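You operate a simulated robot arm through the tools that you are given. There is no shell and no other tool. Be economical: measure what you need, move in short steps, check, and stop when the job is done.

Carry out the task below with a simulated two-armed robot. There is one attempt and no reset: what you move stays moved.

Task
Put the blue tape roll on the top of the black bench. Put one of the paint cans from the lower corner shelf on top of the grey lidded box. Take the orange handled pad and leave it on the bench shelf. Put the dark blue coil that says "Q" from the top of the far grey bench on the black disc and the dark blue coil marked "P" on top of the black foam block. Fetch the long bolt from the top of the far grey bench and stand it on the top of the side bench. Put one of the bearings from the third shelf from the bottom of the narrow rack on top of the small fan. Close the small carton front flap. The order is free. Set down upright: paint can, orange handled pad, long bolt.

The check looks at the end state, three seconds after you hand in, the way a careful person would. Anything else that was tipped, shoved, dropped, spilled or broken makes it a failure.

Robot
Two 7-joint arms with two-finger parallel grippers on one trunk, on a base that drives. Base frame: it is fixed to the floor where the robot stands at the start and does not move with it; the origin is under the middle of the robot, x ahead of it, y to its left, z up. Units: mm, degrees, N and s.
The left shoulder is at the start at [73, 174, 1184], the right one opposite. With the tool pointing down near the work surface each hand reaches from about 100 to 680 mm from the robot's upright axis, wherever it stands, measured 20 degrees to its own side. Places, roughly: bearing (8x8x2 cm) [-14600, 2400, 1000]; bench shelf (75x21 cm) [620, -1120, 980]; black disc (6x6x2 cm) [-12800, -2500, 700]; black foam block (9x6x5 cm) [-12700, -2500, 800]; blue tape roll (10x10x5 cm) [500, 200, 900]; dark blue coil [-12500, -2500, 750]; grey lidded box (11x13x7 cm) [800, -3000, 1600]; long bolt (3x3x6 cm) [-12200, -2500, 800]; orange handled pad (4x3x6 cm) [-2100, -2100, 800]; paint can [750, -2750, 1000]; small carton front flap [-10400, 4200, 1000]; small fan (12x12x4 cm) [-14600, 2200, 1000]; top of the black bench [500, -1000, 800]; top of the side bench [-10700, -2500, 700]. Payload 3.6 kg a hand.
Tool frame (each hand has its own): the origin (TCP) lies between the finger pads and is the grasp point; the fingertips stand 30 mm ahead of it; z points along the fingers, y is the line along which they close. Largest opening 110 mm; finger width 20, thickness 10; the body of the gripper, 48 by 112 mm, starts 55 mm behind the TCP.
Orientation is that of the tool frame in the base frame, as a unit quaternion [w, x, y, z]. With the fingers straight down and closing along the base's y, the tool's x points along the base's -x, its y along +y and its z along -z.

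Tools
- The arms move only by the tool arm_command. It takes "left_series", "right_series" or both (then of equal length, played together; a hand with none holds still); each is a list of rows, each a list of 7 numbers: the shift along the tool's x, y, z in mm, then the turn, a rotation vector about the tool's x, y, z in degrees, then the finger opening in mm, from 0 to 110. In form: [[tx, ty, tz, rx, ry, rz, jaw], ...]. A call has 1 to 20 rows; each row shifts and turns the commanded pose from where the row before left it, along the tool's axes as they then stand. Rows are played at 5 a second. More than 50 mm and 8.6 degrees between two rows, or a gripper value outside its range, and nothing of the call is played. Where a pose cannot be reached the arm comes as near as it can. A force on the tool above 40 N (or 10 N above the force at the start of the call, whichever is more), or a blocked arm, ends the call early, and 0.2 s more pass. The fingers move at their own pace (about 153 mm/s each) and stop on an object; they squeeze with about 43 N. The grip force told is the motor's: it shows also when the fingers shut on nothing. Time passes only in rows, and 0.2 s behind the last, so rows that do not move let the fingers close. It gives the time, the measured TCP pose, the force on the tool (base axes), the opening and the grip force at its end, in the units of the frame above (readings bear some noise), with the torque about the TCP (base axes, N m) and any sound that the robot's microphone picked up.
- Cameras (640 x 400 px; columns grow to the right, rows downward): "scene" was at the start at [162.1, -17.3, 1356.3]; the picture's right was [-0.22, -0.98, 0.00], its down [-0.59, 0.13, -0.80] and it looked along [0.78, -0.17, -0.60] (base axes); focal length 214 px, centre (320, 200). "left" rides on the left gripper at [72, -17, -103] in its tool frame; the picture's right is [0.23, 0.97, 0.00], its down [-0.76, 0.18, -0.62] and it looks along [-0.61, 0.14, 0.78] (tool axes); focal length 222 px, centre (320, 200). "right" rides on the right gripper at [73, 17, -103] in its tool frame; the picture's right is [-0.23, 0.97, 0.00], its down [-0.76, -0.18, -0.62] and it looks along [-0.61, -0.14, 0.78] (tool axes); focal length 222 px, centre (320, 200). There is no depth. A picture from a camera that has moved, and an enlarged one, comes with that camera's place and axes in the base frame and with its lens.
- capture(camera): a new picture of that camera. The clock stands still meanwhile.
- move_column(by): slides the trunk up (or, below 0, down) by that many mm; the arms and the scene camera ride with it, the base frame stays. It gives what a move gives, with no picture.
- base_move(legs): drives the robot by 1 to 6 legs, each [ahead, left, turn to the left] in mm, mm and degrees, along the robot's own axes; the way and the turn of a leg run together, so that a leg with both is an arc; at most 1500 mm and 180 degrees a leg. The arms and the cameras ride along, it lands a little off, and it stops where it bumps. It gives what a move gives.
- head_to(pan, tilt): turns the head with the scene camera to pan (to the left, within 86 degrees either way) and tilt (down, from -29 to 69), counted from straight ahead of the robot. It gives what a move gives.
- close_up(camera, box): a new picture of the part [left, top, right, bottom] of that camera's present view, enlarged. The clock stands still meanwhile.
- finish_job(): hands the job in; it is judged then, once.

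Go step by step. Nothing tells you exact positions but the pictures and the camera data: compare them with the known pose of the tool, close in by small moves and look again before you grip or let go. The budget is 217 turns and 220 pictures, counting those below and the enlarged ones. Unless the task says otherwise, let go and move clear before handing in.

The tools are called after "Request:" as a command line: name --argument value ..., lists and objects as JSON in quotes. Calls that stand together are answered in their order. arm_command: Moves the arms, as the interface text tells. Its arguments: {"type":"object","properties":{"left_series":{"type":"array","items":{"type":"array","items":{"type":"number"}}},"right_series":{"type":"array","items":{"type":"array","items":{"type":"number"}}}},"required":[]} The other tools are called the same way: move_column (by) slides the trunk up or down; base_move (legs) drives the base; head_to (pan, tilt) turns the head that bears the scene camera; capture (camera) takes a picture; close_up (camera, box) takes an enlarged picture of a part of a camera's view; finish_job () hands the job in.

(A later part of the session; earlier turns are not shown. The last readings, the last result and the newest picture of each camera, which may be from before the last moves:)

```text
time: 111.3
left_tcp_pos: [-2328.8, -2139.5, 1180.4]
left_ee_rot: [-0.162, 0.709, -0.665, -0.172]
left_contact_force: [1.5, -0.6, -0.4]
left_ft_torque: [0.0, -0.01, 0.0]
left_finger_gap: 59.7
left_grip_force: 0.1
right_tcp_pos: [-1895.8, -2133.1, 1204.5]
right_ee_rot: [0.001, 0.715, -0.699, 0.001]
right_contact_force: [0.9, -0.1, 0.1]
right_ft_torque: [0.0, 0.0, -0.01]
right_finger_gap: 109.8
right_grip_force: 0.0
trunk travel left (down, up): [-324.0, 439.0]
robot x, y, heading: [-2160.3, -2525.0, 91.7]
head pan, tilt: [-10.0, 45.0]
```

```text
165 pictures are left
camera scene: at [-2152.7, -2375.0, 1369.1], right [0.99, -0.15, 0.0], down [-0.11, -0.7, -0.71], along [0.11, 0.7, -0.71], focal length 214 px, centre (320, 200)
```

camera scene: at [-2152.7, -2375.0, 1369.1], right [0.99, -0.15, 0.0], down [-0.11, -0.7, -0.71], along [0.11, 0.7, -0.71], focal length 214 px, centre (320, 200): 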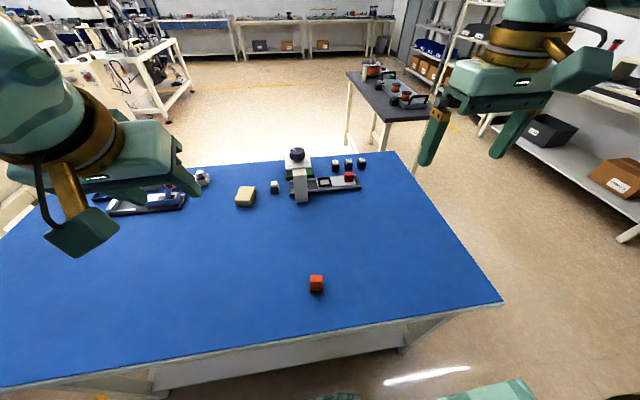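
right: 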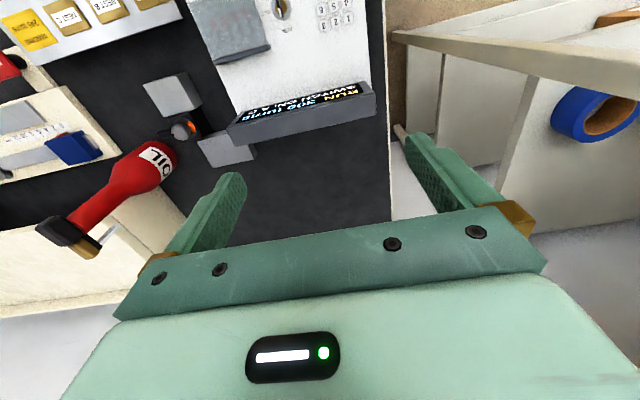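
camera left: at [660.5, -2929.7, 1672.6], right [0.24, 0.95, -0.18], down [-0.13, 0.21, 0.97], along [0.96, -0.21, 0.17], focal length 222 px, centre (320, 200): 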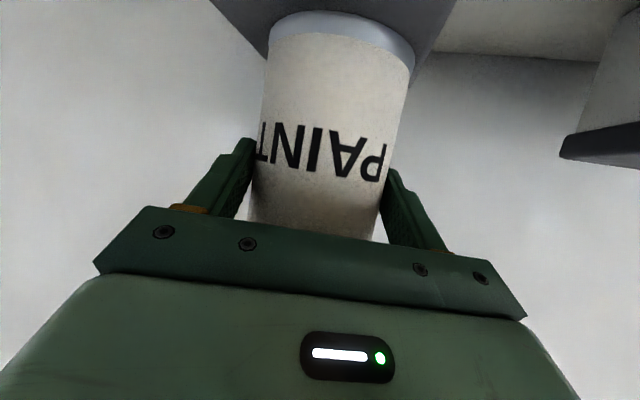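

The base stopped gently against the table and nothing appears disturbed. I'll back off slightly and shift left so the pad is in the right hand's reach.

Request:
base_move --legs '[[-50, 130, -1.5]]'

Request:
arm_command --right_series '[[-10, 30, 45, 0, 0, 0, 80], [-10, 25, 45, 0, 0, 0, 80], [-10, 25, 45, 0, 0, 0, 80], [-10, 20, 45, 0, 0, 0, 80]]'

Request:
capture --camera "right"

Request:
capture --camera "scene"

```text
time: 112.6
left_tcp_pos: [-2450.3, -2188.1, 1181.0]
left_ee_rot: [-0.165, 0.7, -0.674, -0.169]
left_contact_force: [-0.9, -0.4, -0.2]
left_ft_torque: [0.04, -0.03, -0.01]
left_finger_gap: 60.2
left_grip_force: 0.1
right_tcp_pos: [-2018.5, -2192.1, 1205.2]
right_ee_rot: [-0.001, -0.706, 0.708, 0.0]
right_contact_force: [-0.5, 0.0, 0.6]
right_ft_torque: [0.04, -0.05, -0.03]
right_finger_gap: 109.9
right_grip_force: 0.0
trunk travel left (down, up): [-324.0, 439.0]
robot x, y, heading: [-2291.6, -2576.5, 89.9]
head pan, tilt: [-10.0, 45.0]
```

```text
refused: row 1 steps farther than a row can; nothing moved
```

```text
164 pictures are left
camera right: at [-2035.2, -2264.0, 1308.4], right [-0.97, 0.23, 0.0], down [0.18, 0.76, 0.62], along [0.14, 0.61, -0.78], focal length 222 px, centre (320, 200)
```

right: 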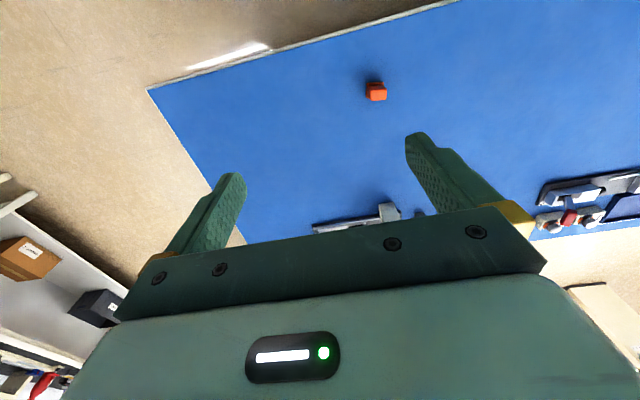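

```text
163 pictures are left
camera scene: at [-2281.9, -2428.2, 1369.1], right [0.98, -0.17, 0.0], down [-0.12, -0.7, -0.71], along [0.12, 0.7, -0.71], focal length 214 px, centre (320, 200)
```

scene: 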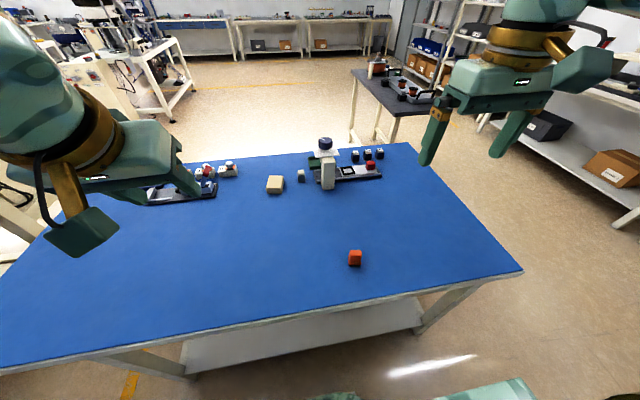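

Request:
arm_command --right_series '[[-10.3, 17.3, 34, 0, 0, 0, 80], [-10.3, 17.3, 34, 0, 0, 0, 80], [-10.3, 17.3, 34, 0, 0, 0, 80], [-10.3, 17.3, 34, 0, 0, 0, 80], [-10.3, 17.3, 34, 0, 0, 0, 80], [-10.3, 17.3, 34, 0, 0, 0, 80], [0, 0, 0, 0, 0, 0, 80]]'

Request:
capture --camera "right"

Request:
close_up --camera "scene" --box '[280, 190, 440, 290]'

```text
time: 114.2
left_tcp_pos: [-2448.8, -2187.3, 1181.0]
left_ee_rot: [-0.164, 0.7, -0.675, -0.169]
left_contact_force: [-0.2, 0.1, -0.2]
left_ft_torque: [-0.01, -0.03, 0.04]
left_finger_gap: 59.8
left_grip_force: 0.0
right_tcp_pos: [-2121.7, -2130.0, 1001.4]
right_ee_rot: [-0.001, -0.707, 0.707, 0.0]
right_contact_force: [0.2, 0.3, 0.5]
right_ft_torque: [0.04, 0.0, -0.02]
right_finger_gap: 79.9
right_grip_force: 0.0
trunk travel left (down, up): [-324.0, 439.0]
robot x, y, heading: [-2293.6, -2580.4, 90.0]
head pan, tilt: [-10.0, 45.0]
```

```text
162 pictures are left
camera right: at [-2137.6, -2200.4, 1104.2], right [-0.97, 0.23, 0.0], down [0.18, 0.76, 0.62], along [0.14, 0.61, -0.78], focal length 222 px, centre (320, 200)
```

right: 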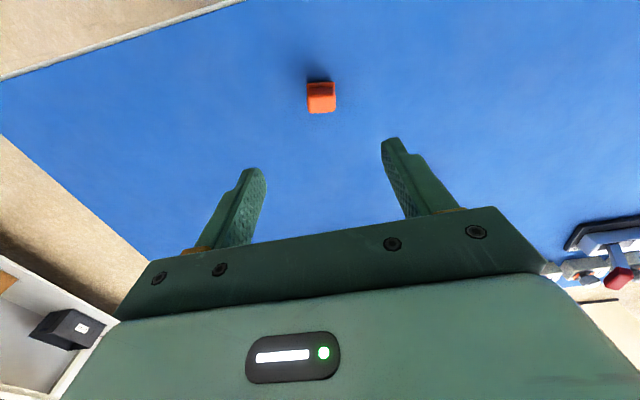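

```text
4.00 times, centred on (360, 240) of scene
camera zoom: at [-2280.2, -2428.1, 1369.1], right [0.98, -0.17, 0.0], down [-0.12, -0.7, -0.71], along [0.12, 0.7, -0.71], focal length 858 px, centre (160, 40)
```

zoom: 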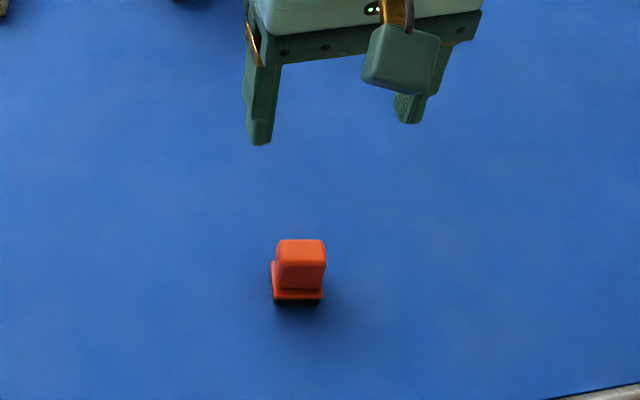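

Request:
arm_command --right_series '[[0, 2, 35, 0, 0, 0, 80], [0, 2, 35, 0, 0, 0, 80], [0, 0, 30, 0, 0, 0, 80], [0, 0, 0, 0, 0, 0, 80]]'

Request:
capture --camera "right"

Request:
close_up --camera "scene" --box '[280, 190, 440, 290]'

```text
time: 115.2
left_tcp_pos: [-2449.1, -2188.1, 1181.0]
left_ee_rot: [-0.165, 0.7, -0.674, -0.17]
left_contact_force: [0.0, -0.3, 0.8]
left_ft_torque: [-0.02, 0.02, -0.01]
left_finger_gap: 60.2
left_grip_force: 0.0
right_tcp_pos: [-2124.6, -2129.1, 900.1]
right_ee_rot: [-0.001, -0.707, 0.707, 0.0]
right_contact_force: [0.4, 0.0, 0.3]
right_ft_torque: [0.02, 0.01, 0.0]
right_finger_gap: 80.0
right_grip_force: 0.1
trunk travel left (down, up): [-324.0, 439.0]
robot x, y, heading: [-2292.9, -2581.0, 89.9]
head pan, tilt: [-10.0, 45.0]
```

```text
160 pictures are left
camera right: at [-2140.2, -2200.2, 1003.0], right [-0.97, 0.23, 0.0], down [0.18, 0.76, 0.62], along [0.14, 0.61, -0.78], focal length 222 px, centre (320, 200)
```

right: 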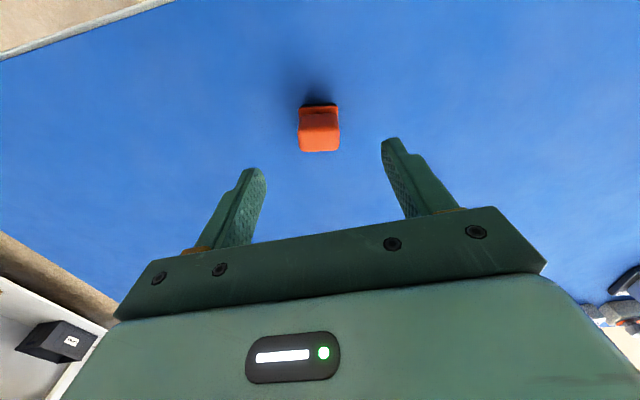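

```text
4.00 times, centred on (360, 240) of scene
camera zoom: at [-2280.6, -2427.8, 1369.1], right [0.98, -0.17, 0.0], down [-0.12, -0.7, -0.71], along [0.12, 0.7, -0.71], focal length 858 px, centre (160, 40)
```

zoom: 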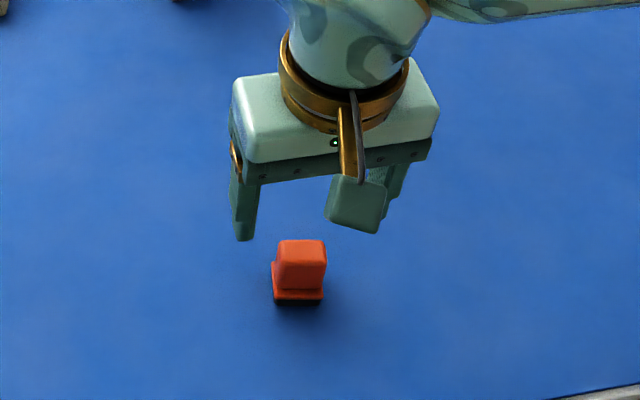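

Request:
arm_command --right_series '[[0, 0, 36, 0, 0, 0, 70], [0, 0, 36, 0, 0, 0, 70], [0, 0, 0, 0, 0, 0, 70]]'

Request:
capture --camera "right"

Request:
close_up --camera "scene" --box '[280, 190, 440, 290]'

```text
time: 116.0
left_tcp_pos: [-2449.7, -2187.9, 1180.6]
left_ee_rot: [-0.164, 0.699, -0.675, -0.169]
left_contact_force: [-0.8, -0.8, -0.4]
left_ft_torque: [-0.03, -0.06, 0.01]
left_finger_gap: 60.4
left_grip_force: 0.0
right_tcp_pos: [-2122.9, -2130.6, 827.8]
right_ee_rot: [-0.001, -0.707, 0.708, -0.001]
right_contact_force: [1.1, -0.2, -0.2]
right_ft_torque: [0.01, 0.01, 0.02]
right_finger_gap: 70.0
right_grip_force: 0.1
trunk travel left (down, up): [-324.0, 439.0]
robot x, y, heading: [-2290.2, -2578.3, 90.3]
head pan, tilt: [-10.0, 45.0]
```

```text
158 pictures are left
camera right: at [-2140.0, -2202.0, 930.4], right [-0.97, 0.23, 0.0], down [0.18, 0.76, 0.62], along [0.14, 0.61, -0.78], focal length 222 px, centre (320, 200)
```

right: 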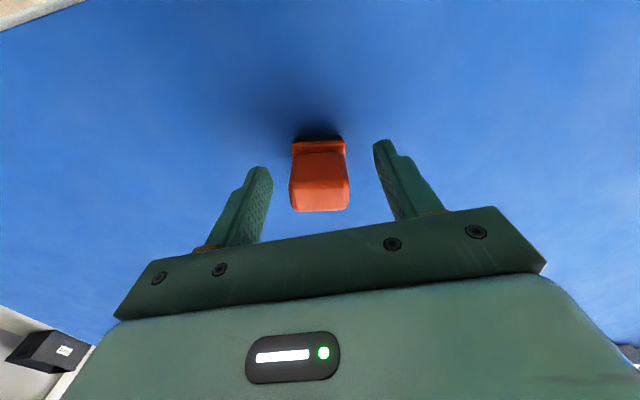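

```text
4.00 times, centred on (360, 240) of scene
camera zoom: at [-2280.6, -2427.8, 1369.1], right [0.98, -0.17, 0.0], down [-0.12, -0.7, -0.71], along [0.12, 0.7, -0.71], focal length 858 px, centre (160, 40)
```

zoom: 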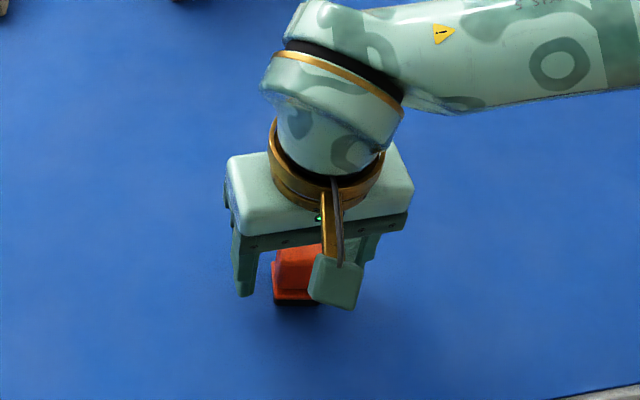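

Request:
arm_command --right_series '[[0, 0, 0, 0, 0, 0, 20], [0, 0, 0, 0, 0, 0, 20], [0, 0, 0, 0, 0, 0, 20], [0, 0, -30, 0, 0, 0, 20], [0, 0, -45, 0, 0, 0, 20]]'

Request:
capture --camera "right"

Request:
close_up --camera "scene" --box '[280, 190, 440, 290]'

```text
time: 117.2
left_tcp_pos: [-2449.3, -2188.6, 1180.5]
left_ee_rot: [-0.164, 0.7, -0.674, -0.17]
left_contact_force: [-0.4, -0.6, 0.0]
left_ft_torque: [0.03, 0.01, -0.02]
left_finger_gap: 60.1
left_grip_force: 0.1
right_tcp_pos: [-2124.4, -2131.5, 903.1]
right_ee_rot: [0.0, -0.706, 0.708, -0.001]
right_contact_force: [-0.2, -0.4, -1.4]
right_ft_torque: [0.0, 0.0, 0.0]
right_finger_gap: 35.0
right_grip_force: 43.0
trunk travel left (down, up): [-324.0, 439.0]
robot x, y, heading: [-2293.2, -2578.3, 89.9]
head pan, tilt: [-10.0, 45.0]
```

```text
156 pictures are left
camera right: at [-2141.0, -2202.0, 1006.9], right [-0.97, 0.23, 0.0], down [0.18, 0.76, 0.62], along [0.14, 0.61, -0.78], focal length 222 px, centre (320, 200)
```

right: 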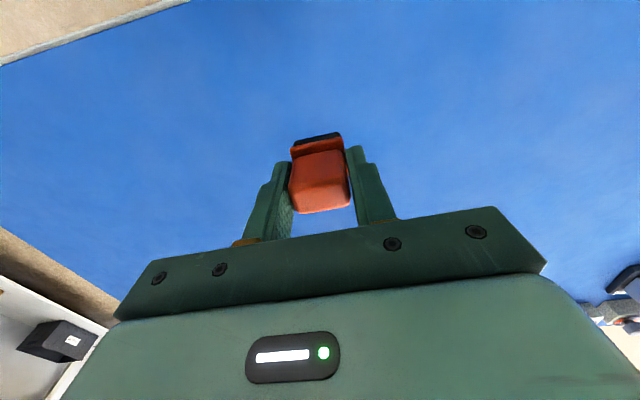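

```text
4.00 times, centred on (360, 240) of scene
camera zoom: at [-2280.7, -2428.1, 1369.1], right [0.98, -0.17, 0.0], down [-0.12, -0.7, -0.71], along [0.12, 0.7, -0.71], focal length 858 px, centre (160, 40)
```

zoom: 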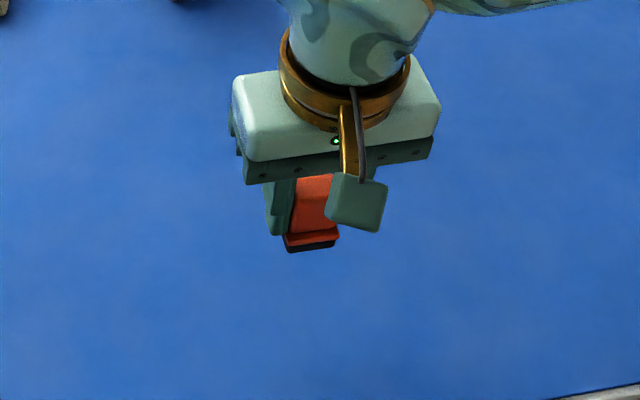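

The pad is held upright. Raising it and driving back to the black bench, in front of the riser shelf.

Request:
arm_command --right_series '[[0, 0, -49, 0, 0, 0, 20], [0, 0, -49, 0, 0, 0, 20], [0, 0, -49, 0, 0, 0, 20], [0, 0, -49, 0, 0, 0, 20], [0, 0, -40, 0, 0, 0, 20]]'

Request:
base_move --legs '[[-240, 0, 0], [0, 0, -90], [1500, 0, 0], [320, 0, 0], [0, 1500, 0], [0, 420, 0]]'

Request:
head_to --pan -10 --tilt 35

Request:
capture --camera "scene"

```text
time: 118.4
left_tcp_pos: [-2448.9, -2186.8, 1181.3]
left_ee_rot: [-0.165, 0.699, -0.674, -0.169]
left_contact_force: [-0.5, 0.3, 0.3]
left_ft_torque: [-0.02, 0.02, 0.02]
left_finger_gap: 60.2
left_grip_force: 0.0
right_tcp_pos: [-2123.6, -2133.3, 1139.4]
right_ee_rot: [0.0, -0.707, 0.707, -0.001]
right_contact_force: [0.2, 0.7, -0.3]
right_ft_torque: [0.01, 0.01, -0.02]
right_finger_gap: 34.7
right_grip_force: 42.2
trunk travel left (down, up): [-324.0, 439.0]
robot x, y, heading: [-2290.6, -2578.6, 89.7]
head pan, tilt: [-10.0, 45.0]
```

```text
time: 142.0
left_tcp_pos: [70.2, -879.8, 1179.4]
left_ee_rot: [0.236, 0.016, 0.972, -0.006]
left_contact_force: [-1.1, -0.2, 0.6]
left_ft_torque: [-0.01, -0.02, -0.03]
left_finger_gap: 59.7
left_grip_force: 0.1
right_tcp_pos: [102.1, -1209.3, 1139.0]
right_ee_rot: [-0.001, 0.036, 0.999, 0.001]
right_contact_force: [-0.6, 0.1, -1.1]
right_ft_torque: [-0.01, -0.01, -0.02]
right_finger_gap: 34.9
right_grip_force: 43.5
trunk travel left (down, up): [-324.0, 439.0]
robot x, y, heading: [-329.4, -1008.4, -3.9]
head pan, tilt: [-10.0, 45.0]
```

```text
time: 142.7
left_tcp_pos: [70.6, -881.1, 1181.0]
left_ee_rot: [0.236, 0.016, 0.972, -0.004]
left_contact_force: [-0.2, 0.1, 0.2]
left_ft_torque: [0.0, 0.01, -0.02]
left_finger_gap: 59.8
left_grip_force: 0.1
right_tcp_pos: [102.9, -1209.0, 1139.1]
right_ee_rot: [0.0, 0.036, 0.999, 0.001]
right_contact_force: [-0.6, -0.3, -1.1]
right_ft_torque: [-0.02, 0.05, 0.03]
right_finger_gap: 35.0
right_grip_force: 43.0
trunk travel left (down, up): [-324.0, 439.0]
robot x, y, heading: [-333.0, -1004.9, -4.1]
head pan, tilt: [-10.0, 35.0]
```

```text
154 pictures are left
camera scene: at [-177.8, -1033.4, 1383.8], right [-0.24, -0.97, 0.0], down [-0.56, 0.14, -0.82], along [0.79, -0.2, -0.57], focal length 214 px, centre (320, 200)
```

scene: 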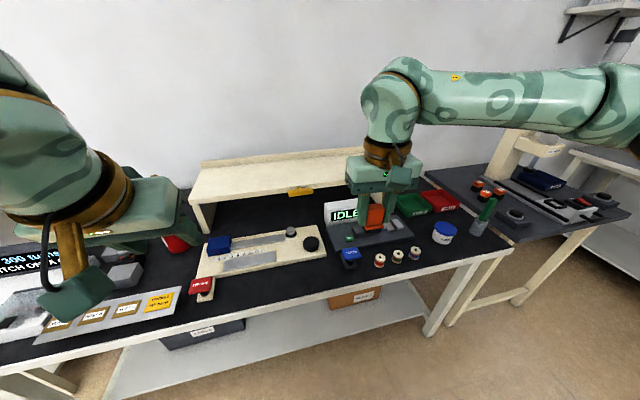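

Request:
base_move --legs '[[225, 60, 4]]'

Request:
capture --camera "scene"

Request:
capture --camera "right"

```text
time: 144.4
left_tcp_pos: [289.5, -798.6, 1180.0]
left_ee_rot: [0.236, -0.019, 0.972, 0.003]
left_contact_force: [0.1, 0.2, 0.2]
left_ft_torque: [0.01, 0.03, 0.02]
left_finger_gap: 60.0
left_grip_force: 0.1
right_tcp_pos: [344.1, -1126.1, 1137.9]
right_ee_rot: [-0.001, -0.001, 1.0, 0.0]
right_contact_force: [0.9, 0.9, -0.5]
right_ft_torque: [-0.01, 0.03, -0.05]
right_finger_gap: 34.8
right_grip_force: 42.9
trunk travel left (down, up): [-324.0, 439.0]
robot x, y, heading: [-103.7, -959.8, 0.1]
head pan, tilt: [-10.0, 35.0]
```

```text
153 pictures are left
camera scene: at [51.9, -970.3, 1383.7], right [-0.17, -0.98, 0.0], down [-0.57, 0.1, -0.82], along [0.81, -0.14, -0.57], focal length 214 px, centre (320, 200)
```

scene: 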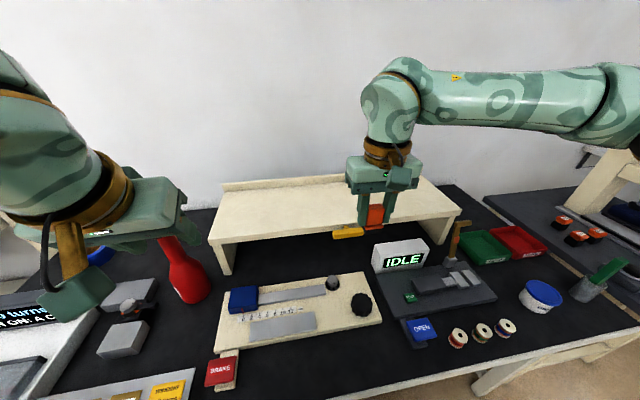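

```text
152 pictures are left
camera right: at [272.2, -1108.0, 1242.0], right [0.23, 0.97, 0.0], down [0.76, -0.18, 0.62], along [0.6, -0.14, -0.78], focal length 222 px, centre (320, 200)
```

right: 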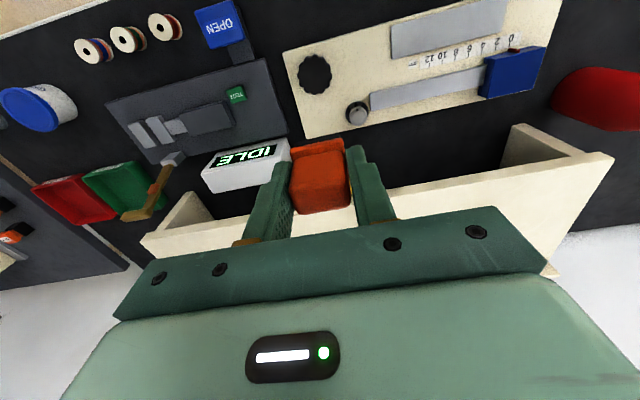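

Request:
close_up --camera "scene" --box '[310, 160, 470, 260]'

```text
4.00 times, centred on (390, 210) of scene
camera zoom: at [51.9, -970.3, 1383.7], right [-0.17, -0.98, 0.0], down [-0.57, 0.1, -0.82], along [0.81, -0.14, -0.57], focal length 858 px, centre (40, 160)
```

zoom: 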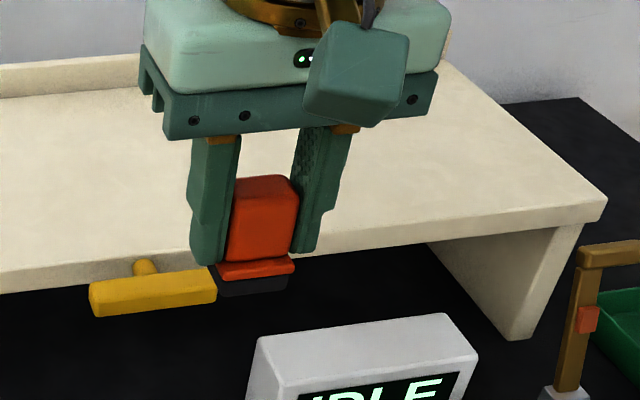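

Request:
arm_command --right_series '[[-40, -12, 0, 0, 0, 0, 20], [-40, -12, 5, 0, 0, 0, 20], [-40, -12, 15, 0, 0, 0, 20], [-40, -12, 25, 0, 0, 0, 20], [-40, -12, 25, 0, 0, 0, 20], [0, 0, 0, 0, 0, 0, 20]]'

Request:
close_up --camera "scene" --box '[310, 130, 470, 230]'

Request:
capture --camera "right"

```text
time: 145.8
left_tcp_pos: [287.5, -798.6, 1181.2]
left_ee_rot: [0.236, -0.02, 0.971, 0.004]
left_contact_force: [-0.1, -0.1, 0.4]
left_ft_torque: [0.02, 0.02, 0.03]
left_finger_gap: 60.1
left_grip_force: 0.2
right_tcp_pos: [463.2, -1163.3, 1116.4]
right_ee_rot: [-0.002, 0.0, 1.0, 0.0]
right_contact_force: [0.0, -0.2, -1.0]
right_ft_torque: [-0.01, 0.0, 0.03]
right_finger_gap: 34.9
right_grip_force: 43.3
right hand out of reach, approached as far as the arm can: row 4, 5
trunk travel left (down, up): [-324.0, 439.0]
robot x, y, heading: [-105.8, -954.1, 0.1]
head pan, tilt: [-10.0, 35.0]
```

```text
4.00 times, centred on (390, 180) of scene
camera zoom: at [50.7, -970.6, 1383.9], right [-0.17, -0.98, 0.0], down [-0.57, 0.1, -0.82], along [0.81, -0.14, -0.57], focal length 858 px, centre (40, 280)
```

zoom: 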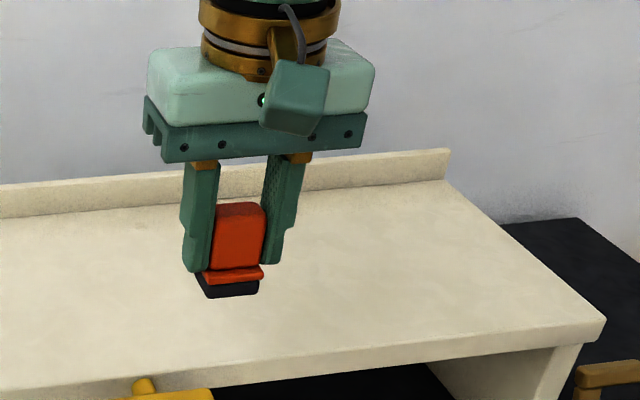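

```text
149 pictures are left
camera right: at [391.6, -1145.3, 1220.5], right [0.23, 0.97, 0.0], down [0.76, -0.18, 0.62], along [0.61, -0.14, -0.78], focal length 222 px, centre (320, 200)
```

right: 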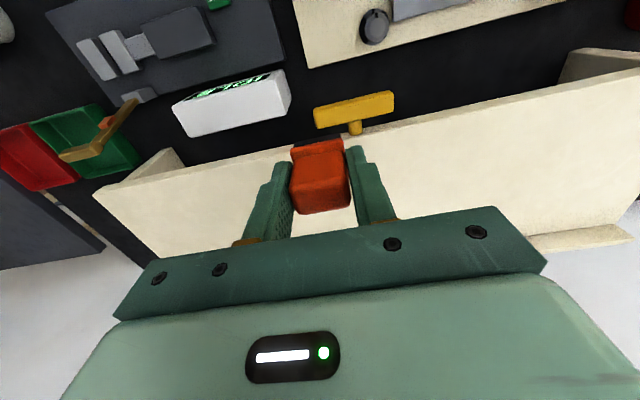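

Reach is limited because the wrist is well above the shoulder. I'll raise the trunk and lower the arm relative to it.

Request:
move_column --by 150

Request:
arm_command --right_series '[[0, 0, 45, 0, 0, 0, 20], [0, 0, 45, 0, 0, 0, 20], [0, 0, 45, 0, 0, 0, 20], [-20, -4, 35, 0, 0, 0, 20], [-30, -4, 15, 0, 0, 0, 20], [-30, -4, 10, 0, 0, 0, 20], [0, 0, 0, 0, 0, 0, 20]]'

Request:
close_up --camera "scene" --box '[310, 150, 470, 250]'

Request:
capture --camera "right"

```text
time: 147.6
left_tcp_pos: [287.7, -800.7, 1331.1]
left_ee_rot: [0.236, -0.02, 0.972, 0.005]
left_contact_force: [0.5, -0.5, -0.6]
left_ft_torque: [-0.01, -0.02, -0.01]
left_finger_gap: 60.3
left_grip_force: 0.1
right_tcp_pos: [441.3, -1165.9, 1310.8]
right_ee_rot: [0.043, 0.002, 0.999, 0.001]
right_contact_force: [1.0, -0.2, 0.0]
right_ft_torque: [0.02, 0.0, -0.01]
right_finger_gap: 34.9
right_grip_force: 43.3
trunk travel left (down, up): [-474.0, 289.0]
robot x, y, heading: [-101.3, -956.1, -0.0]
head pan, tilt: [-10.0, 35.0]
```

```text
time: 149.2
left_tcp_pos: [288.2, -800.0, 1331.2]
left_ee_rot: [0.236, -0.02, 0.972, 0.004]
left_contact_force: [0.4, 0.1, 0.2]
left_ft_torque: [-0.01, -0.02, -0.04]
left_finger_gap: 60.2
left_grip_force: 0.1
right_tcp_pos: [495.2, -1171.1, 1136.3]
right_ee_rot: [0.043, 0.004, 0.999, 0.001]
right_contact_force: [-0.3, -0.6, -0.7]
right_ft_torque: [0.01, 0.0, 0.01]
right_finger_gap: 34.9
right_grip_force: 43.0
right hand out of reach, approached as far as the arm can: row 5, 6
trunk travel left (down, up): [-474.0, 289.0]
robot x, y, heading: [-107.2, -958.7, 0.1]
head pan, tilt: [-10.0, 35.0]
```

```text
4.00 times, centred on (390, 200) of scene
camera zoom: at [9.7, -970.4, 1535.3], right [-0.17, -0.98, 0.0], down [-0.57, 0.1, -0.82], along [0.81, -0.14, -0.57], focal length 858 px, centre (40, 200)
```

zoom: 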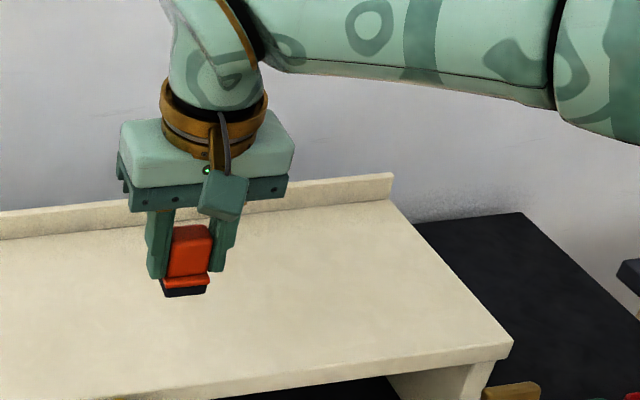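

```text
147 pictures are left
camera right: at [415.0, -1153.0, 1232.8], right [0.23, 0.97, 0.02], down [0.7, -0.18, 0.69], along [0.67, -0.15, -0.73], focal length 222 px, centre (320, 200)
```

right: 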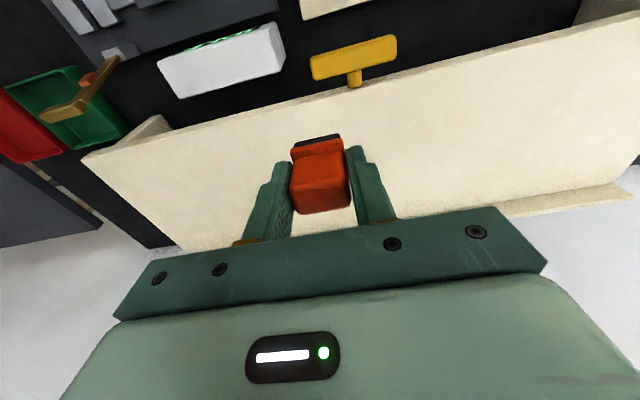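

Request:
arm_command --right_series '[[0, 0, 25, 0, 4.9, 0, 20], [0, 0, 30, 0, 0, 0, 20], [-20, 0, 10, 0, 0, 0, 20], [-20, 0, 5, 0, 0, 0, 20], [0, 0, 0, 0, 0, 0, 20]]'

Request:
close_up --camera "scene" --box '[310, 150, 470, 250]'

Request:
capture --camera "right"

```text
time: 150.4
left_tcp_pos: [288.1, -799.9, 1331.1]
left_ee_rot: [0.236, -0.02, 0.972, 0.005]
left_contact_force: [0.5, -0.4, 0.3]
left_ft_torque: [0.01, 0.03, -0.02]
left_finger_gap: 60.0
left_grip_force: 0.1
right_tcp_pos: [498.3, -1171.7, 1106.4]
right_ee_rot: [0.043, 0.003, 0.999, 0.001]
right_contact_force: [1.0, 0.4, 0.3]
right_ft_torque: [0.0, 0.01, -0.03]
right_finger_gap: 35.0
right_grip_force: 43.1
right hand out of reach, approached as far as the arm can: row 1, 3, 4
trunk travel left (down, up): [-474.0, 289.0]
robot x, y, heading: [-103.9, -957.2, 0.3]
head pan, tilt: [-10.0, 35.0]
```

```text
4.00 times, centred on (390, 200) of scene
camera zoom: at [9.2, -970.6, 1535.4], right [-0.17, -0.98, 0.0], down [-0.57, 0.1, -0.82], along [0.81, -0.14, -0.57], focal length 858 px, centre (40, 200)
```

zoom: 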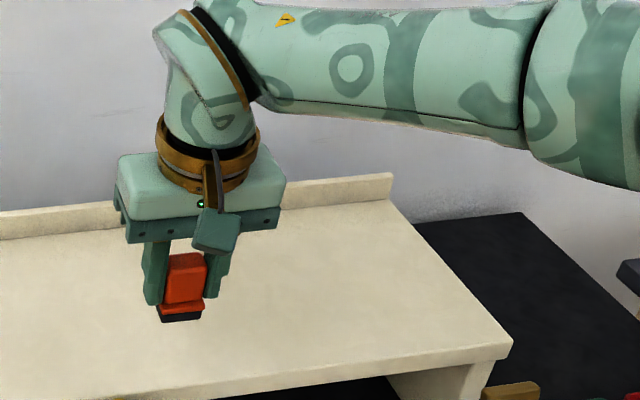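

```text
145 pictures are left
camera right: at [417.4, -1153.7, 1203.6], right [0.23, 0.97, 0.02], down [0.7, -0.18, 0.69], along [0.67, -0.15, -0.73], focal length 222 px, centre (320, 200)
```

right: 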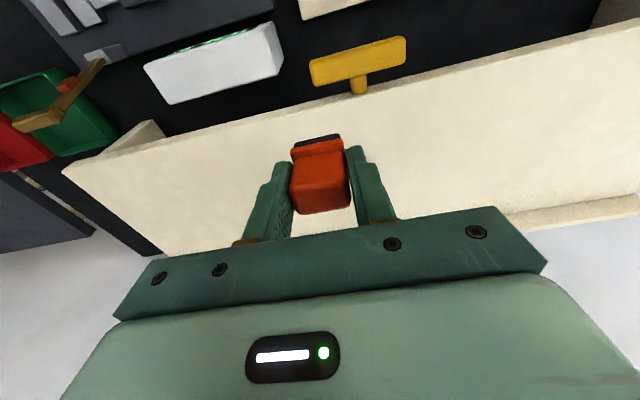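

Request:
arm_command --right_series '[[20, 0, -35, 0, 0, 0, 20], [20, 0, -35, 0, 0, 0, 20], [20, 0, -35, 0, 0, 0, 20], [0, 0, 0, 0, 4.9, 0, 20]]'

Request:
move_column --by -120

Request:
base_move --legs '[[25, 0, 0]]'

Request:
arm_command --right_series '[[-25, 0, 10, 0, 0, 0, 20], [-25, 0, 15, 0, 0, 0, 20], [-20, 0, 15, 0, 0, 0, 20], [-15, 0, 10, 0, 0, 0, 20], [0, 0, 0, 0, 0, 0, 20]]'

Request:
capture --camera "right"

```text
time: 151.4
left_tcp_pos: [288.0, -799.8, 1329.5]
left_ee_rot: [0.235, -0.02, 0.972, 0.005]
left_contact_force: [-0.2, -0.8, -1.2]
left_ft_torque: [0.0, 0.02, 0.0]
left_finger_gap: 60.0
left_grip_force: 0.1
right_tcp_pos: [431.3, -1171.1, 1206.5]
right_ee_rot: [0.0, 0.003, 1.0, 0.0]
right_contact_force: [-0.4, 1.1, -0.6]
right_ft_torque: [0.01, 0.0, -0.04]
right_finger_gap: 35.1
right_grip_force: 43.2
trunk travel left (down, up): [-474.0, 289.0]
robot x, y, heading: [-103.5, -956.7, 0.2]
head pan, tilt: [-10.0, 35.0]
```

```text
time: 152.9
left_tcp_pos: [287.3, -800.2, 1211.2]
left_ee_rot: [0.236, -0.02, 0.972, 0.004]
left_contact_force: [0.7, 0.2, 0.3]
left_ft_torque: [-0.01, -0.04, -0.02]
left_finger_gap: 60.0
left_grip_force: 0.1
right_tcp_pos: [429.2, -1173.2, 1087.0]
right_ee_rot: [0.0, 0.003, 1.0, 0.001]
right_contact_force: [0.0, -0.3, -0.2]
right_ft_torque: [-0.01, 0.0, 0.0]
right_finger_gap: 34.9
right_grip_force: 43.3
trunk travel left (down, up): [-354.0, 409.0]
robot x, y, heading: [-100.4, -959.1, 0.0]
head pan, tilt: [-10.0, 35.0]
```

```text
time: 153.7
left_tcp_pos: [312.9, -799.5, 1210.7]
left_ee_rot: [0.236, -0.02, 0.971, 0.005]
left_contact_force: [0.1, -0.2, -0.2]
left_ft_torque: [0.03, 0.04, 0.01]
left_finger_gap: 60.1
left_grip_force: 0.0
right_tcp_pos: [453.5, -1173.1, 1086.6]
right_ee_rot: [0.0, 0.003, 1.0, 0.001]
right_contact_force: [-0.5, -1.0, 0.0]
right_ft_torque: [0.04, 0.02, 0.01]
right_finger_gap: 35.0
right_grip_force: 42.7
trunk travel left (down, up): [-354.0, 409.0]
robot x, y, heading: [-76.5, -955.1, 0.0]
head pan, tilt: [-10.0, 35.0]
```

```text
time: 154.9
left_tcp_pos: [312.8, -799.2, 1211.2]
left_ee_rot: [0.237, -0.02, 0.971, 0.005]
left_contact_force: [-0.1, -0.8, -0.1]
left_ft_torque: [-0.01, -0.02, 0.01]
left_finger_gap: 59.9
left_grip_force: 0.1
right_tcp_pos: [508.8, -1175.1, 1057.4]
right_ee_rot: [-0.001, 0.003, 1.0, 0.002]
right_contact_force: [-0.3, -0.2, 0.1]
right_ft_torque: [-0.01, -0.02, -0.02]
right_finger_gap: 35.0
right_grip_force: 43.0
right hand out of reach, approached as far as the arm can: row 3, 4
trunk travel left (down, up): [-354.0, 409.0]
robot x, y, heading: [-79.7, -958.3, 0.1]
head pan, tilt: [-10.0, 35.0]
```

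```text
144 pictures are left
camera right: at [437.8, -1156.3, 1160.7], right [0.23, 0.97, 0.0], down [0.76, -0.18, 0.62], along [0.61, -0.14, -0.78], focal length 222 px, centre (320, 200)
```

right: 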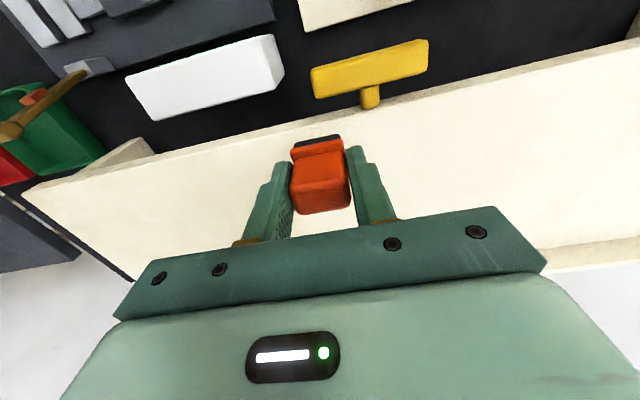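

Request:
arm_command --right_series '[[0, 0, -15, 0, 0, 0, 20]]'

Request:
base_move --legs '[[35, 0, 0]]'

Request:
capture --camera "right"

```text
time: 155.3
left_tcp_pos: [311.9, -798.7, 1210.3]
left_ee_rot: [0.236, -0.019, 0.971, 0.004]
left_contact_force: [0.3, 0.5, 0.4]
left_ft_torque: [-0.03, -0.02, 0.01]
left_finger_gap: 60.0
left_grip_force: 0.1
right_tcp_pos: [509.1, -1174.0, 1073.9]
right_ee_rot: [0.001, 0.004, 1.0, 0.001]
right_contact_force: [-0.2, 0.1, -0.1]
right_ft_torque: [0.01, -0.01, -0.02]
right_finger_gap: 35.0
right_grip_force: 42.9
trunk travel left (down, up): [-354.0, 409.0]
robot x, y, heading: [-77.8, -959.4, 0.1]
head pan, tilt: [-10.0, 35.0]
```

```text
time: 156.2
left_tcp_pos: [347.1, -800.5, 1210.6]
left_ee_rot: [0.236, -0.019, 0.972, 0.004]
left_contact_force: [0.1, 0.4, 0.0]
left_ft_torque: [0.0, 0.06, 0.02]
left_finger_gap: 60.1
left_grip_force: 0.2
right_tcp_pos: [544.5, -1176.1, 1071.3]
right_ee_rot: [0.001, 0.005, 1.0, 0.001]
right_contact_force: [0.8, 0.9, -0.9]
right_ft_torque: [-0.02, -0.02, 0.0]
right_finger_gap: 34.8
right_grip_force: 42.4
trunk travel left (down, up): [-354.0, 409.0]
robot x, y, heading: [-41.2, -958.3, 0.0]
head pan, tilt: [-10.0, 35.0]
```

```text
143 pictures are left
camera right: at [473.3, -1156.4, 1175.5], right [0.24, 0.97, 0.0], down [0.76, -0.18, 0.62], along [0.61, -0.15, -0.78], focal length 222 px, centre (320, 200)
```

right: 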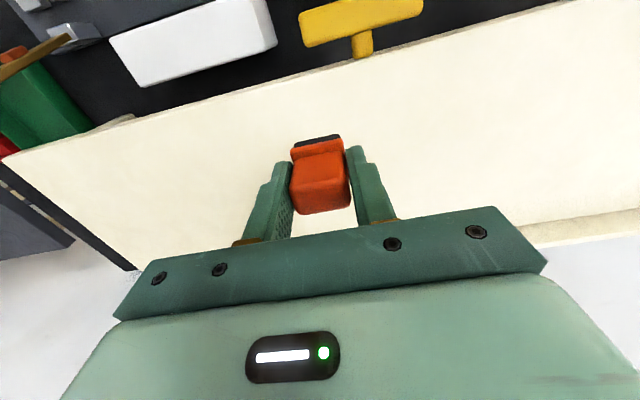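

Request:
arm_command --right_series '[[0, 0, 15, 0, 0, 0, 20], [0, 0, 12, 0, 0, 0, 20], [0, 0, 3, 0, 0, 0, 20], [0, 0, 3, 0, 0, 0, 20], [0, 0, 0, 0, 0, 0, 20]]'

Request:
close_up --camera "scene" --box '[320, 150, 480, 250]'

```text
time: 157.4
left_tcp_pos: [346.5, -800.2, 1211.6]
left_ee_rot: [0.236, -0.019, 0.971, 0.004]
left_contact_force: [0.2, 0.1, -1.1]
left_ft_torque: [-0.02, 0.03, -0.04]
left_finger_gap: 59.9
left_grip_force: 0.1
right_tcp_pos: [543.9, -1174.2, 1037.4]
right_ee_rot: [0.001, 0.005, 1.0, 0.001]
right_contact_force: [0.6, 0.9, -0.8]
right_ft_torque: [0.0, 0.0, 0.01]
right_finger_gap: 34.9
right_grip_force: 43.2
trunk travel left (down, up): [-354.0, 409.0]
robot x, y, heading: [-46.5, -954.9, 0.1]
head pan, tilt: [-10.0, 35.0]
```

```text
4.00 times, centred on (400, 200) of scene
camera zoom: at [99.1, -970.5, 1414.3], right [-0.17, -0.98, 0.0], down [-0.57, 0.1, -0.82], along [0.81, -0.14, -0.57], focal length 858 px, centre (0, 200)
```

zoom: 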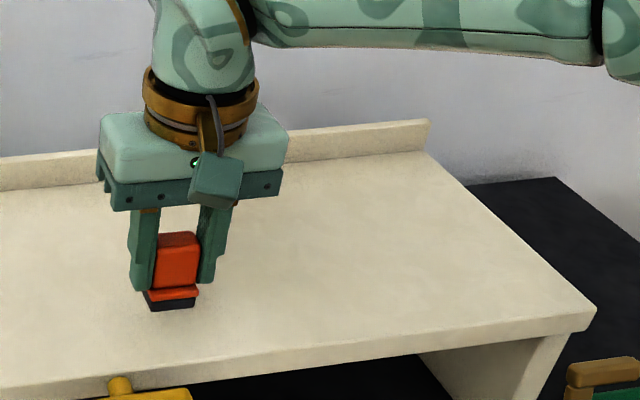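

Request:
arm_command --right_series '[[0, 0, 2.5, 0, 0, 0, 20], [0, 0, 2.5, 0, 0, 0, 20], [0, 0, 2.5, 0, 0, 0, 20], [0, 0, 2.5, 0, 0, 0, 20]]'

Request:
capture --camera "right"

```text
time: 158.4
left_tcp_pos: [346.9, -799.9, 1210.4]
left_ee_rot: [0.236, -0.019, 0.972, 0.003]
left_contact_force: [-0.4, 0.7, 0.1]
left_ft_torque: [-0.02, 0.02, -0.02]
left_finger_gap: 59.9
left_grip_force: 0.1
right_tcp_pos: [545.1, -1175.0, 1029.4]
right_ee_rot: [0.001, 0.006, 1.0, 0.0]
right_contact_force: [0.1, 0.3, -0.5]
right_ft_torque: [0.0, 0.02, 0.01]
right_finger_gap: 34.9
right_grip_force: 42.8
trunk travel left (down, up): [-354.0, 409.0]
robot x, y, heading: [-44.9, -959.0, -0.1]
head pan, tilt: [-10.0, 35.0]
```

```text
141 pictures are left
camera right: at [472.7, -1156.7, 1133.2], right [0.24, 0.97, 0.0], down [0.76, -0.18, 0.62], along [0.61, -0.15, -0.78], focal length 222 px, centre (320, 200)
```

right: 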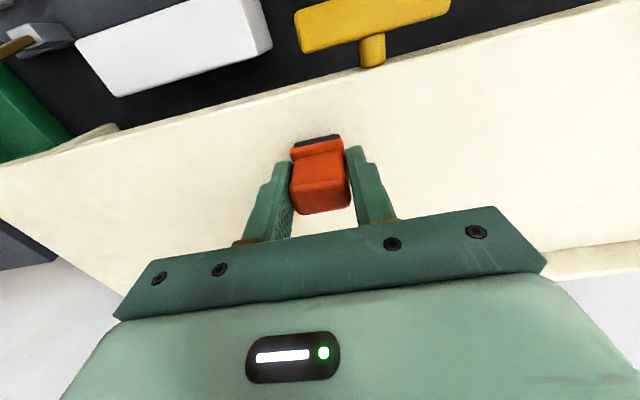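

Request:
arm_command --right_series '[[0, 0, 3, 0, 0, 0, 20], [0, 0, 3, 0, 0, 0, 20], [0, 0, 2.5, 0, 0, 0, 20], [0, 0, 2.5, 0, 0, 0, 20]]'

Request:
close_up --camera "scene" --box '[320, 180, 420, 250]'

```text
time: 159.4
left_tcp_pos: [347.5, -800.1, 1209.9]
left_ee_rot: [0.236, -0.019, 0.972, 0.003]
left_contact_force: [-0.3, 0.5, 0.1]
left_ft_torque: [-0.02, -0.03, 0.01]
left_finger_gap: 60.0
left_grip_force: 0.1
right_tcp_pos: [545.2, -1174.6, 1019.1]
right_ee_rot: [0.001, 0.005, 1.0, 0.001]
right_contact_force: [0.2, -0.3, -0.1]
right_ft_torque: [0.01, 0.01, 0.04]
right_finger_gap: 35.0
right_grip_force: 42.9
trunk travel left (down, up): [-354.0, 409.0]
robot x, y, heading: [-43.6, -959.1, 0.0]
head pan, tilt: [-10.0, 35.0]
```

```text
5.71 times, centred on (370, 215) of scene
camera zoom: at [99.4, -970.5, 1414.3], right [-0.17, -0.98, 0.0], down [-0.57, 0.1, -0.82], along [0.81, -0.14, -0.57], focal length 1226 px, centre (34, 114)
```

zoom: 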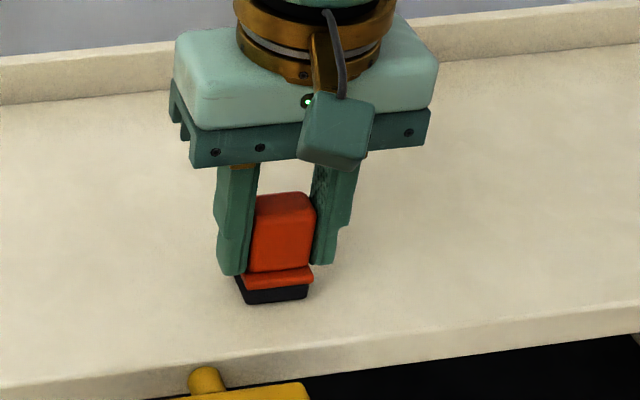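

Request:
arm_command --right_series '[[0, 0, 3, 0, 0, 0, 20], [0, 0, 3, 0, 0, 0, 20], [0, 0, 3, 0, 0, 0, 20], [0, 0, 3, 0, 0, 0, 20]]'

Request:
close_up --camera "scene" --box '[320, 180, 420, 250]'

```text
time: 160.4
left_tcp_pos: [345.2, -799.4, 1211.8]
left_ee_rot: [0.237, -0.019, 0.971, 0.003]
left_contact_force: [0.8, -0.9, -1.1]
left_ft_torque: [0.01, 0.0, 0.03]
left_finger_gap: 60.0
left_grip_force: 0.1
right_tcp_pos: [542.6, -1174.1, 1010.2]
right_ee_rot: [0.004, 0.004, 1.0, 0.001]
right_contact_force: [2.4, -4.8, 31.2]
right_ft_torque: [-0.14, -0.17, -0.04]
right_finger_gap: 35.0
right_grip_force: 42.6
trunk travel left (down, up): [-354.0, 409.0]
robot x, y, heading: [-42.3, -954.0, -0.2]
head pan, tilt: [-10.0, 35.0]
```

```text
5.71 times, centred on (370, 215) of scene
camera zoom: at [96.3, -970.0, 1414.8], right [-0.17, -0.98, 0.0], down [-0.56, 0.1, -0.82], along [0.81, -0.14, -0.57], focal length 1226 px, centre (34, 114)
```

zoom: 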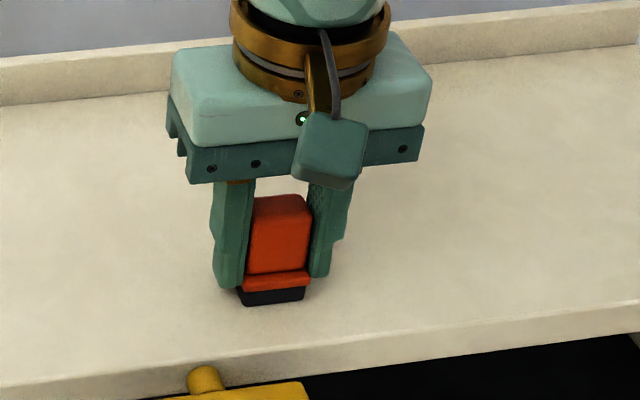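

Contact is clear. Releasing and rising straight up.

Request:
arm_command --right_series '[[0, 0, -1.5, 0, 0, 0, 20], [0, 0, 0, 0, 0, 0, 65], [0, 0, 0, 0, 0, 0, 65], [0, 0, -25, 0, 0, 0, 65], [0, 0, -30, 0, 0, 0, 65], [0, 0, -30, 0, 0, 0, 65], [0, 0, -30, 0, 0, 0, 65]]'

Request:
close_up --camera "scene" --box '[300, 160, 460, 260]'

```text
time: 162.0
left_tcp_pos: [346.4, -800.5, 1210.8]
left_ee_rot: [0.236, -0.019, 0.972, 0.003]
left_contact_force: [-0.4, -0.6, -0.2]
left_ft_torque: [0.01, 0.01, 0.0]
left_finger_gap: 59.9
left_grip_force: 0.0
right_tcp_pos: [543.8, -1174.1, 1073.2]
right_ee_rot: [0.0, 0.004, 1.0, 0.001]
right_contact_force: [0.1, 0.0, 0.4]
right_ft_torque: [0.02, 0.0, -0.02]
right_finger_gap: 64.7
right_grip_force: 0.0
right hand out of reach, approached as far as the arm can: row 6, 7
trunk travel left (down, up): [-354.0, 409.0]
robot x, y, heading: [-45.5, -952.4, -0.2]
head pan, tilt: [-10.0, 35.0]
```

```text
4.00 times, centred on (380, 210) of scene
camera zoom: at [99.1, -970.5, 1414.3], right [-0.17, -0.98, 0.0], down [-0.57, 0.1, -0.82], along [0.81, -0.14, -0.57], focal length 858 px, centre (80, 160)
```

zoom: 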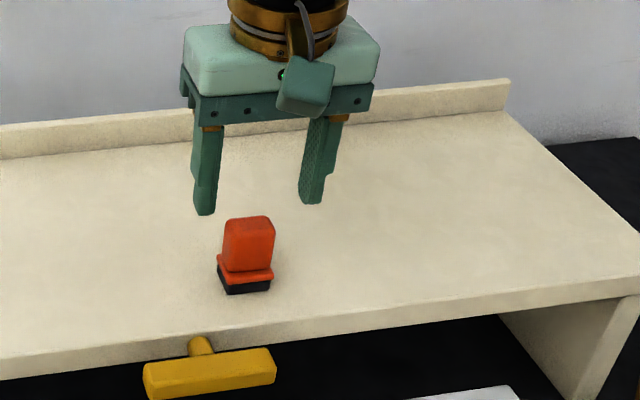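

The pad stands upright on the shelf. Raising, backing off, and turning to survey the route west.

Request:
move_column --by 120

Request:
base_move --legs '[[-480, 0, 0], [0, 0, 180]]'

Request:
head_to --pan -20 --tilt 12

Request:
move_column --by 250

Request:
capture --camera "scene"

Request:
head_to --pan 25 --tilt 12

Request:
capture --camera "scene"

```text
time: 163.5
left_tcp_pos: [346.6, -799.6, 1330.2]
left_ee_rot: [0.236, -0.02, 0.972, 0.005]
left_contact_force: [0.2, 0.3, -0.9]
left_ft_torque: [0.02, 0.0, -0.01]
left_finger_gap: 59.9
left_grip_force: 0.0
right_tcp_pos: [530.8, -1174.2, 1228.4]
right_ee_rot: [0.033, 0.006, 0.999, 0.001]
right_contact_force: [-0.2, 0.3, -0.6]
right_ft_torque: [-0.01, 0.0, -0.01]
right_finger_gap: 64.9
right_grip_force: 0.1
trunk travel left (down, up): [-474.0, 289.0]
robot x, y, heading: [-42.2, -956.3, 0.3]
head pan, tilt: [-10.0, 35.0]
```

```text
time: 173.7
left_tcp_pos: [-919.7, -1123.9, 1330.3]
left_ee_rot: [0.006, 0.971, 0.029, -0.237]
left_contact_force: [0.3, 0.3, -0.6]
left_ft_torque: [-0.07, -0.01, -0.02]
left_finger_gap: 60.1
left_grip_force: 0.1
right_tcp_pos: [-1110.8, -753.1, 1229.0]
right_ee_rot: [0.001, 0.999, 0.006, -0.034]
right_contact_force: [-1.2, -0.1, -0.4]
right_ft_torque: [-0.01, 0.02, 0.0]
right_finger_gap: 64.9
right_grip_force: 0.1
trunk travel left (down, up): [-474.0, 289.0]
robot x, y, heading: [-531.5, -961.8, -179.0]
head pan, tilt: [-10.0, 35.0]
```

```text
time: 174.6
left_tcp_pos: [-919.1, -1123.7, 1330.2]
left_ee_rot: [0.007, 0.971, 0.029, -0.235]
left_contact_force: [0.5, 0.2, 0.2]
left_ft_torque: [0.0, -0.02, -0.01]
left_finger_gap: 60.2
left_grip_force: 0.1
right_tcp_pos: [-1111.1, -753.1, 1227.9]
right_ee_rot: [0.001, 0.999, 0.006, -0.034]
right_contact_force: [-0.3, -0.3, -0.6]
right_ft_torque: [0.04, -0.05, 0.01]
right_finger_gap: 64.8
right_grip_force: 0.1
trunk travel left (down, up): [-474.0, 289.0]
robot x, y, heading: [-531.3, -961.5, -179.2]
head pan, tilt: [-20.0, 12.0]
```

```text
time: 177.2
left_tcp_pos: [-919.1, -1124.3, 1580.9]
left_ee_rot: [0.005, 0.971, 0.029, -0.235]
left_contact_force: [-0.2, 0.4, -0.1]
left_ft_torque: [0.0, 0.04, -0.01]
left_finger_gap: 59.9
left_grip_force: 0.2
right_tcp_pos: [-1102.9, -753.6, 1496.6]
right_ee_rot: [0.001, 0.999, 0.004, -0.052]
right_contact_force: [-0.1, 0.1, 0.2]
right_ft_torque: [0.04, 0.03, 0.0]
right_finger_gap: 65.0
right_grip_force: 0.0
trunk travel left (down, up): [-724.0, 39.0]
robot x, y, heading: [-530.6, -958.8, -178.8]
head pan, tilt: [-20.0, 12.0]
```

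```text
137 pictures are left
camera scene: at [-632.0, -927.1, 1822.7], right [0.32, 0.95, 0.0], down [0.2, -0.07, -0.98], along [-0.93, 0.32, -0.21], focal length 214 px, centre (320, 200)
```

scene: 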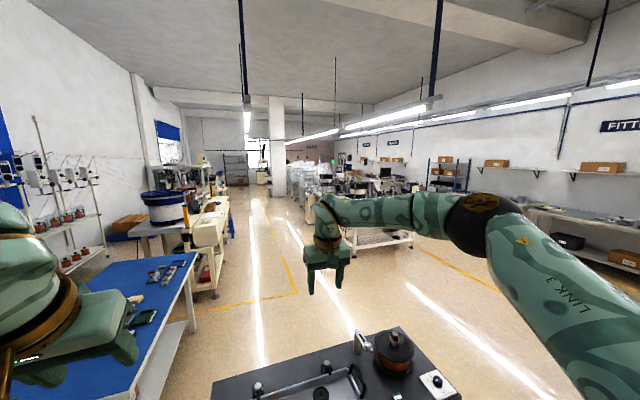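

```text
time: 178.3
left_tcp_pos: [-918.1, -1124.1, 1580.5]
left_ee_rot: [0.007, 0.971, 0.029, -0.236]
left_contact_force: [0.2, 0.2, 0.1]
left_ft_torque: [-0.01, -0.01, 0.0]
left_finger_gap: 60.0
left_grip_force: 0.1
right_tcp_pos: [-1102.6, -752.6, 1497.0]
right_ee_rot: [0.001, 0.999, 0.003, -0.052]
right_contact_force: [-0.4, -0.5, 0.8]
right_ft_torque: [0.01, -0.01, -0.01]
right_finger_gap: 64.7
right_grip_force: 0.1
trunk travel left (down, up): [-724.0, 39.0]
robot x, y, heading: [-531.7, -962.0, -178.7]
head pan, tilt: [25.0, 12.0]
```

```text
136 pictures are left
camera scene: at [-627.4, -998.2, 1822.8], right [-0.44, 0.9, 0.0], down [0.19, 0.09, -0.98], along [-0.88, -0.43, -0.21], focal length 214 px, centre (320, 200)
```

scene: 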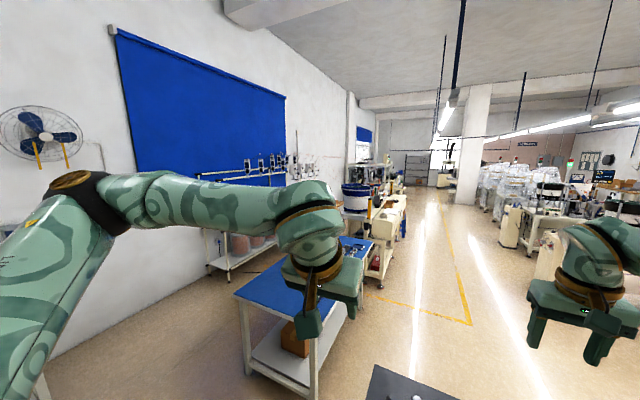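

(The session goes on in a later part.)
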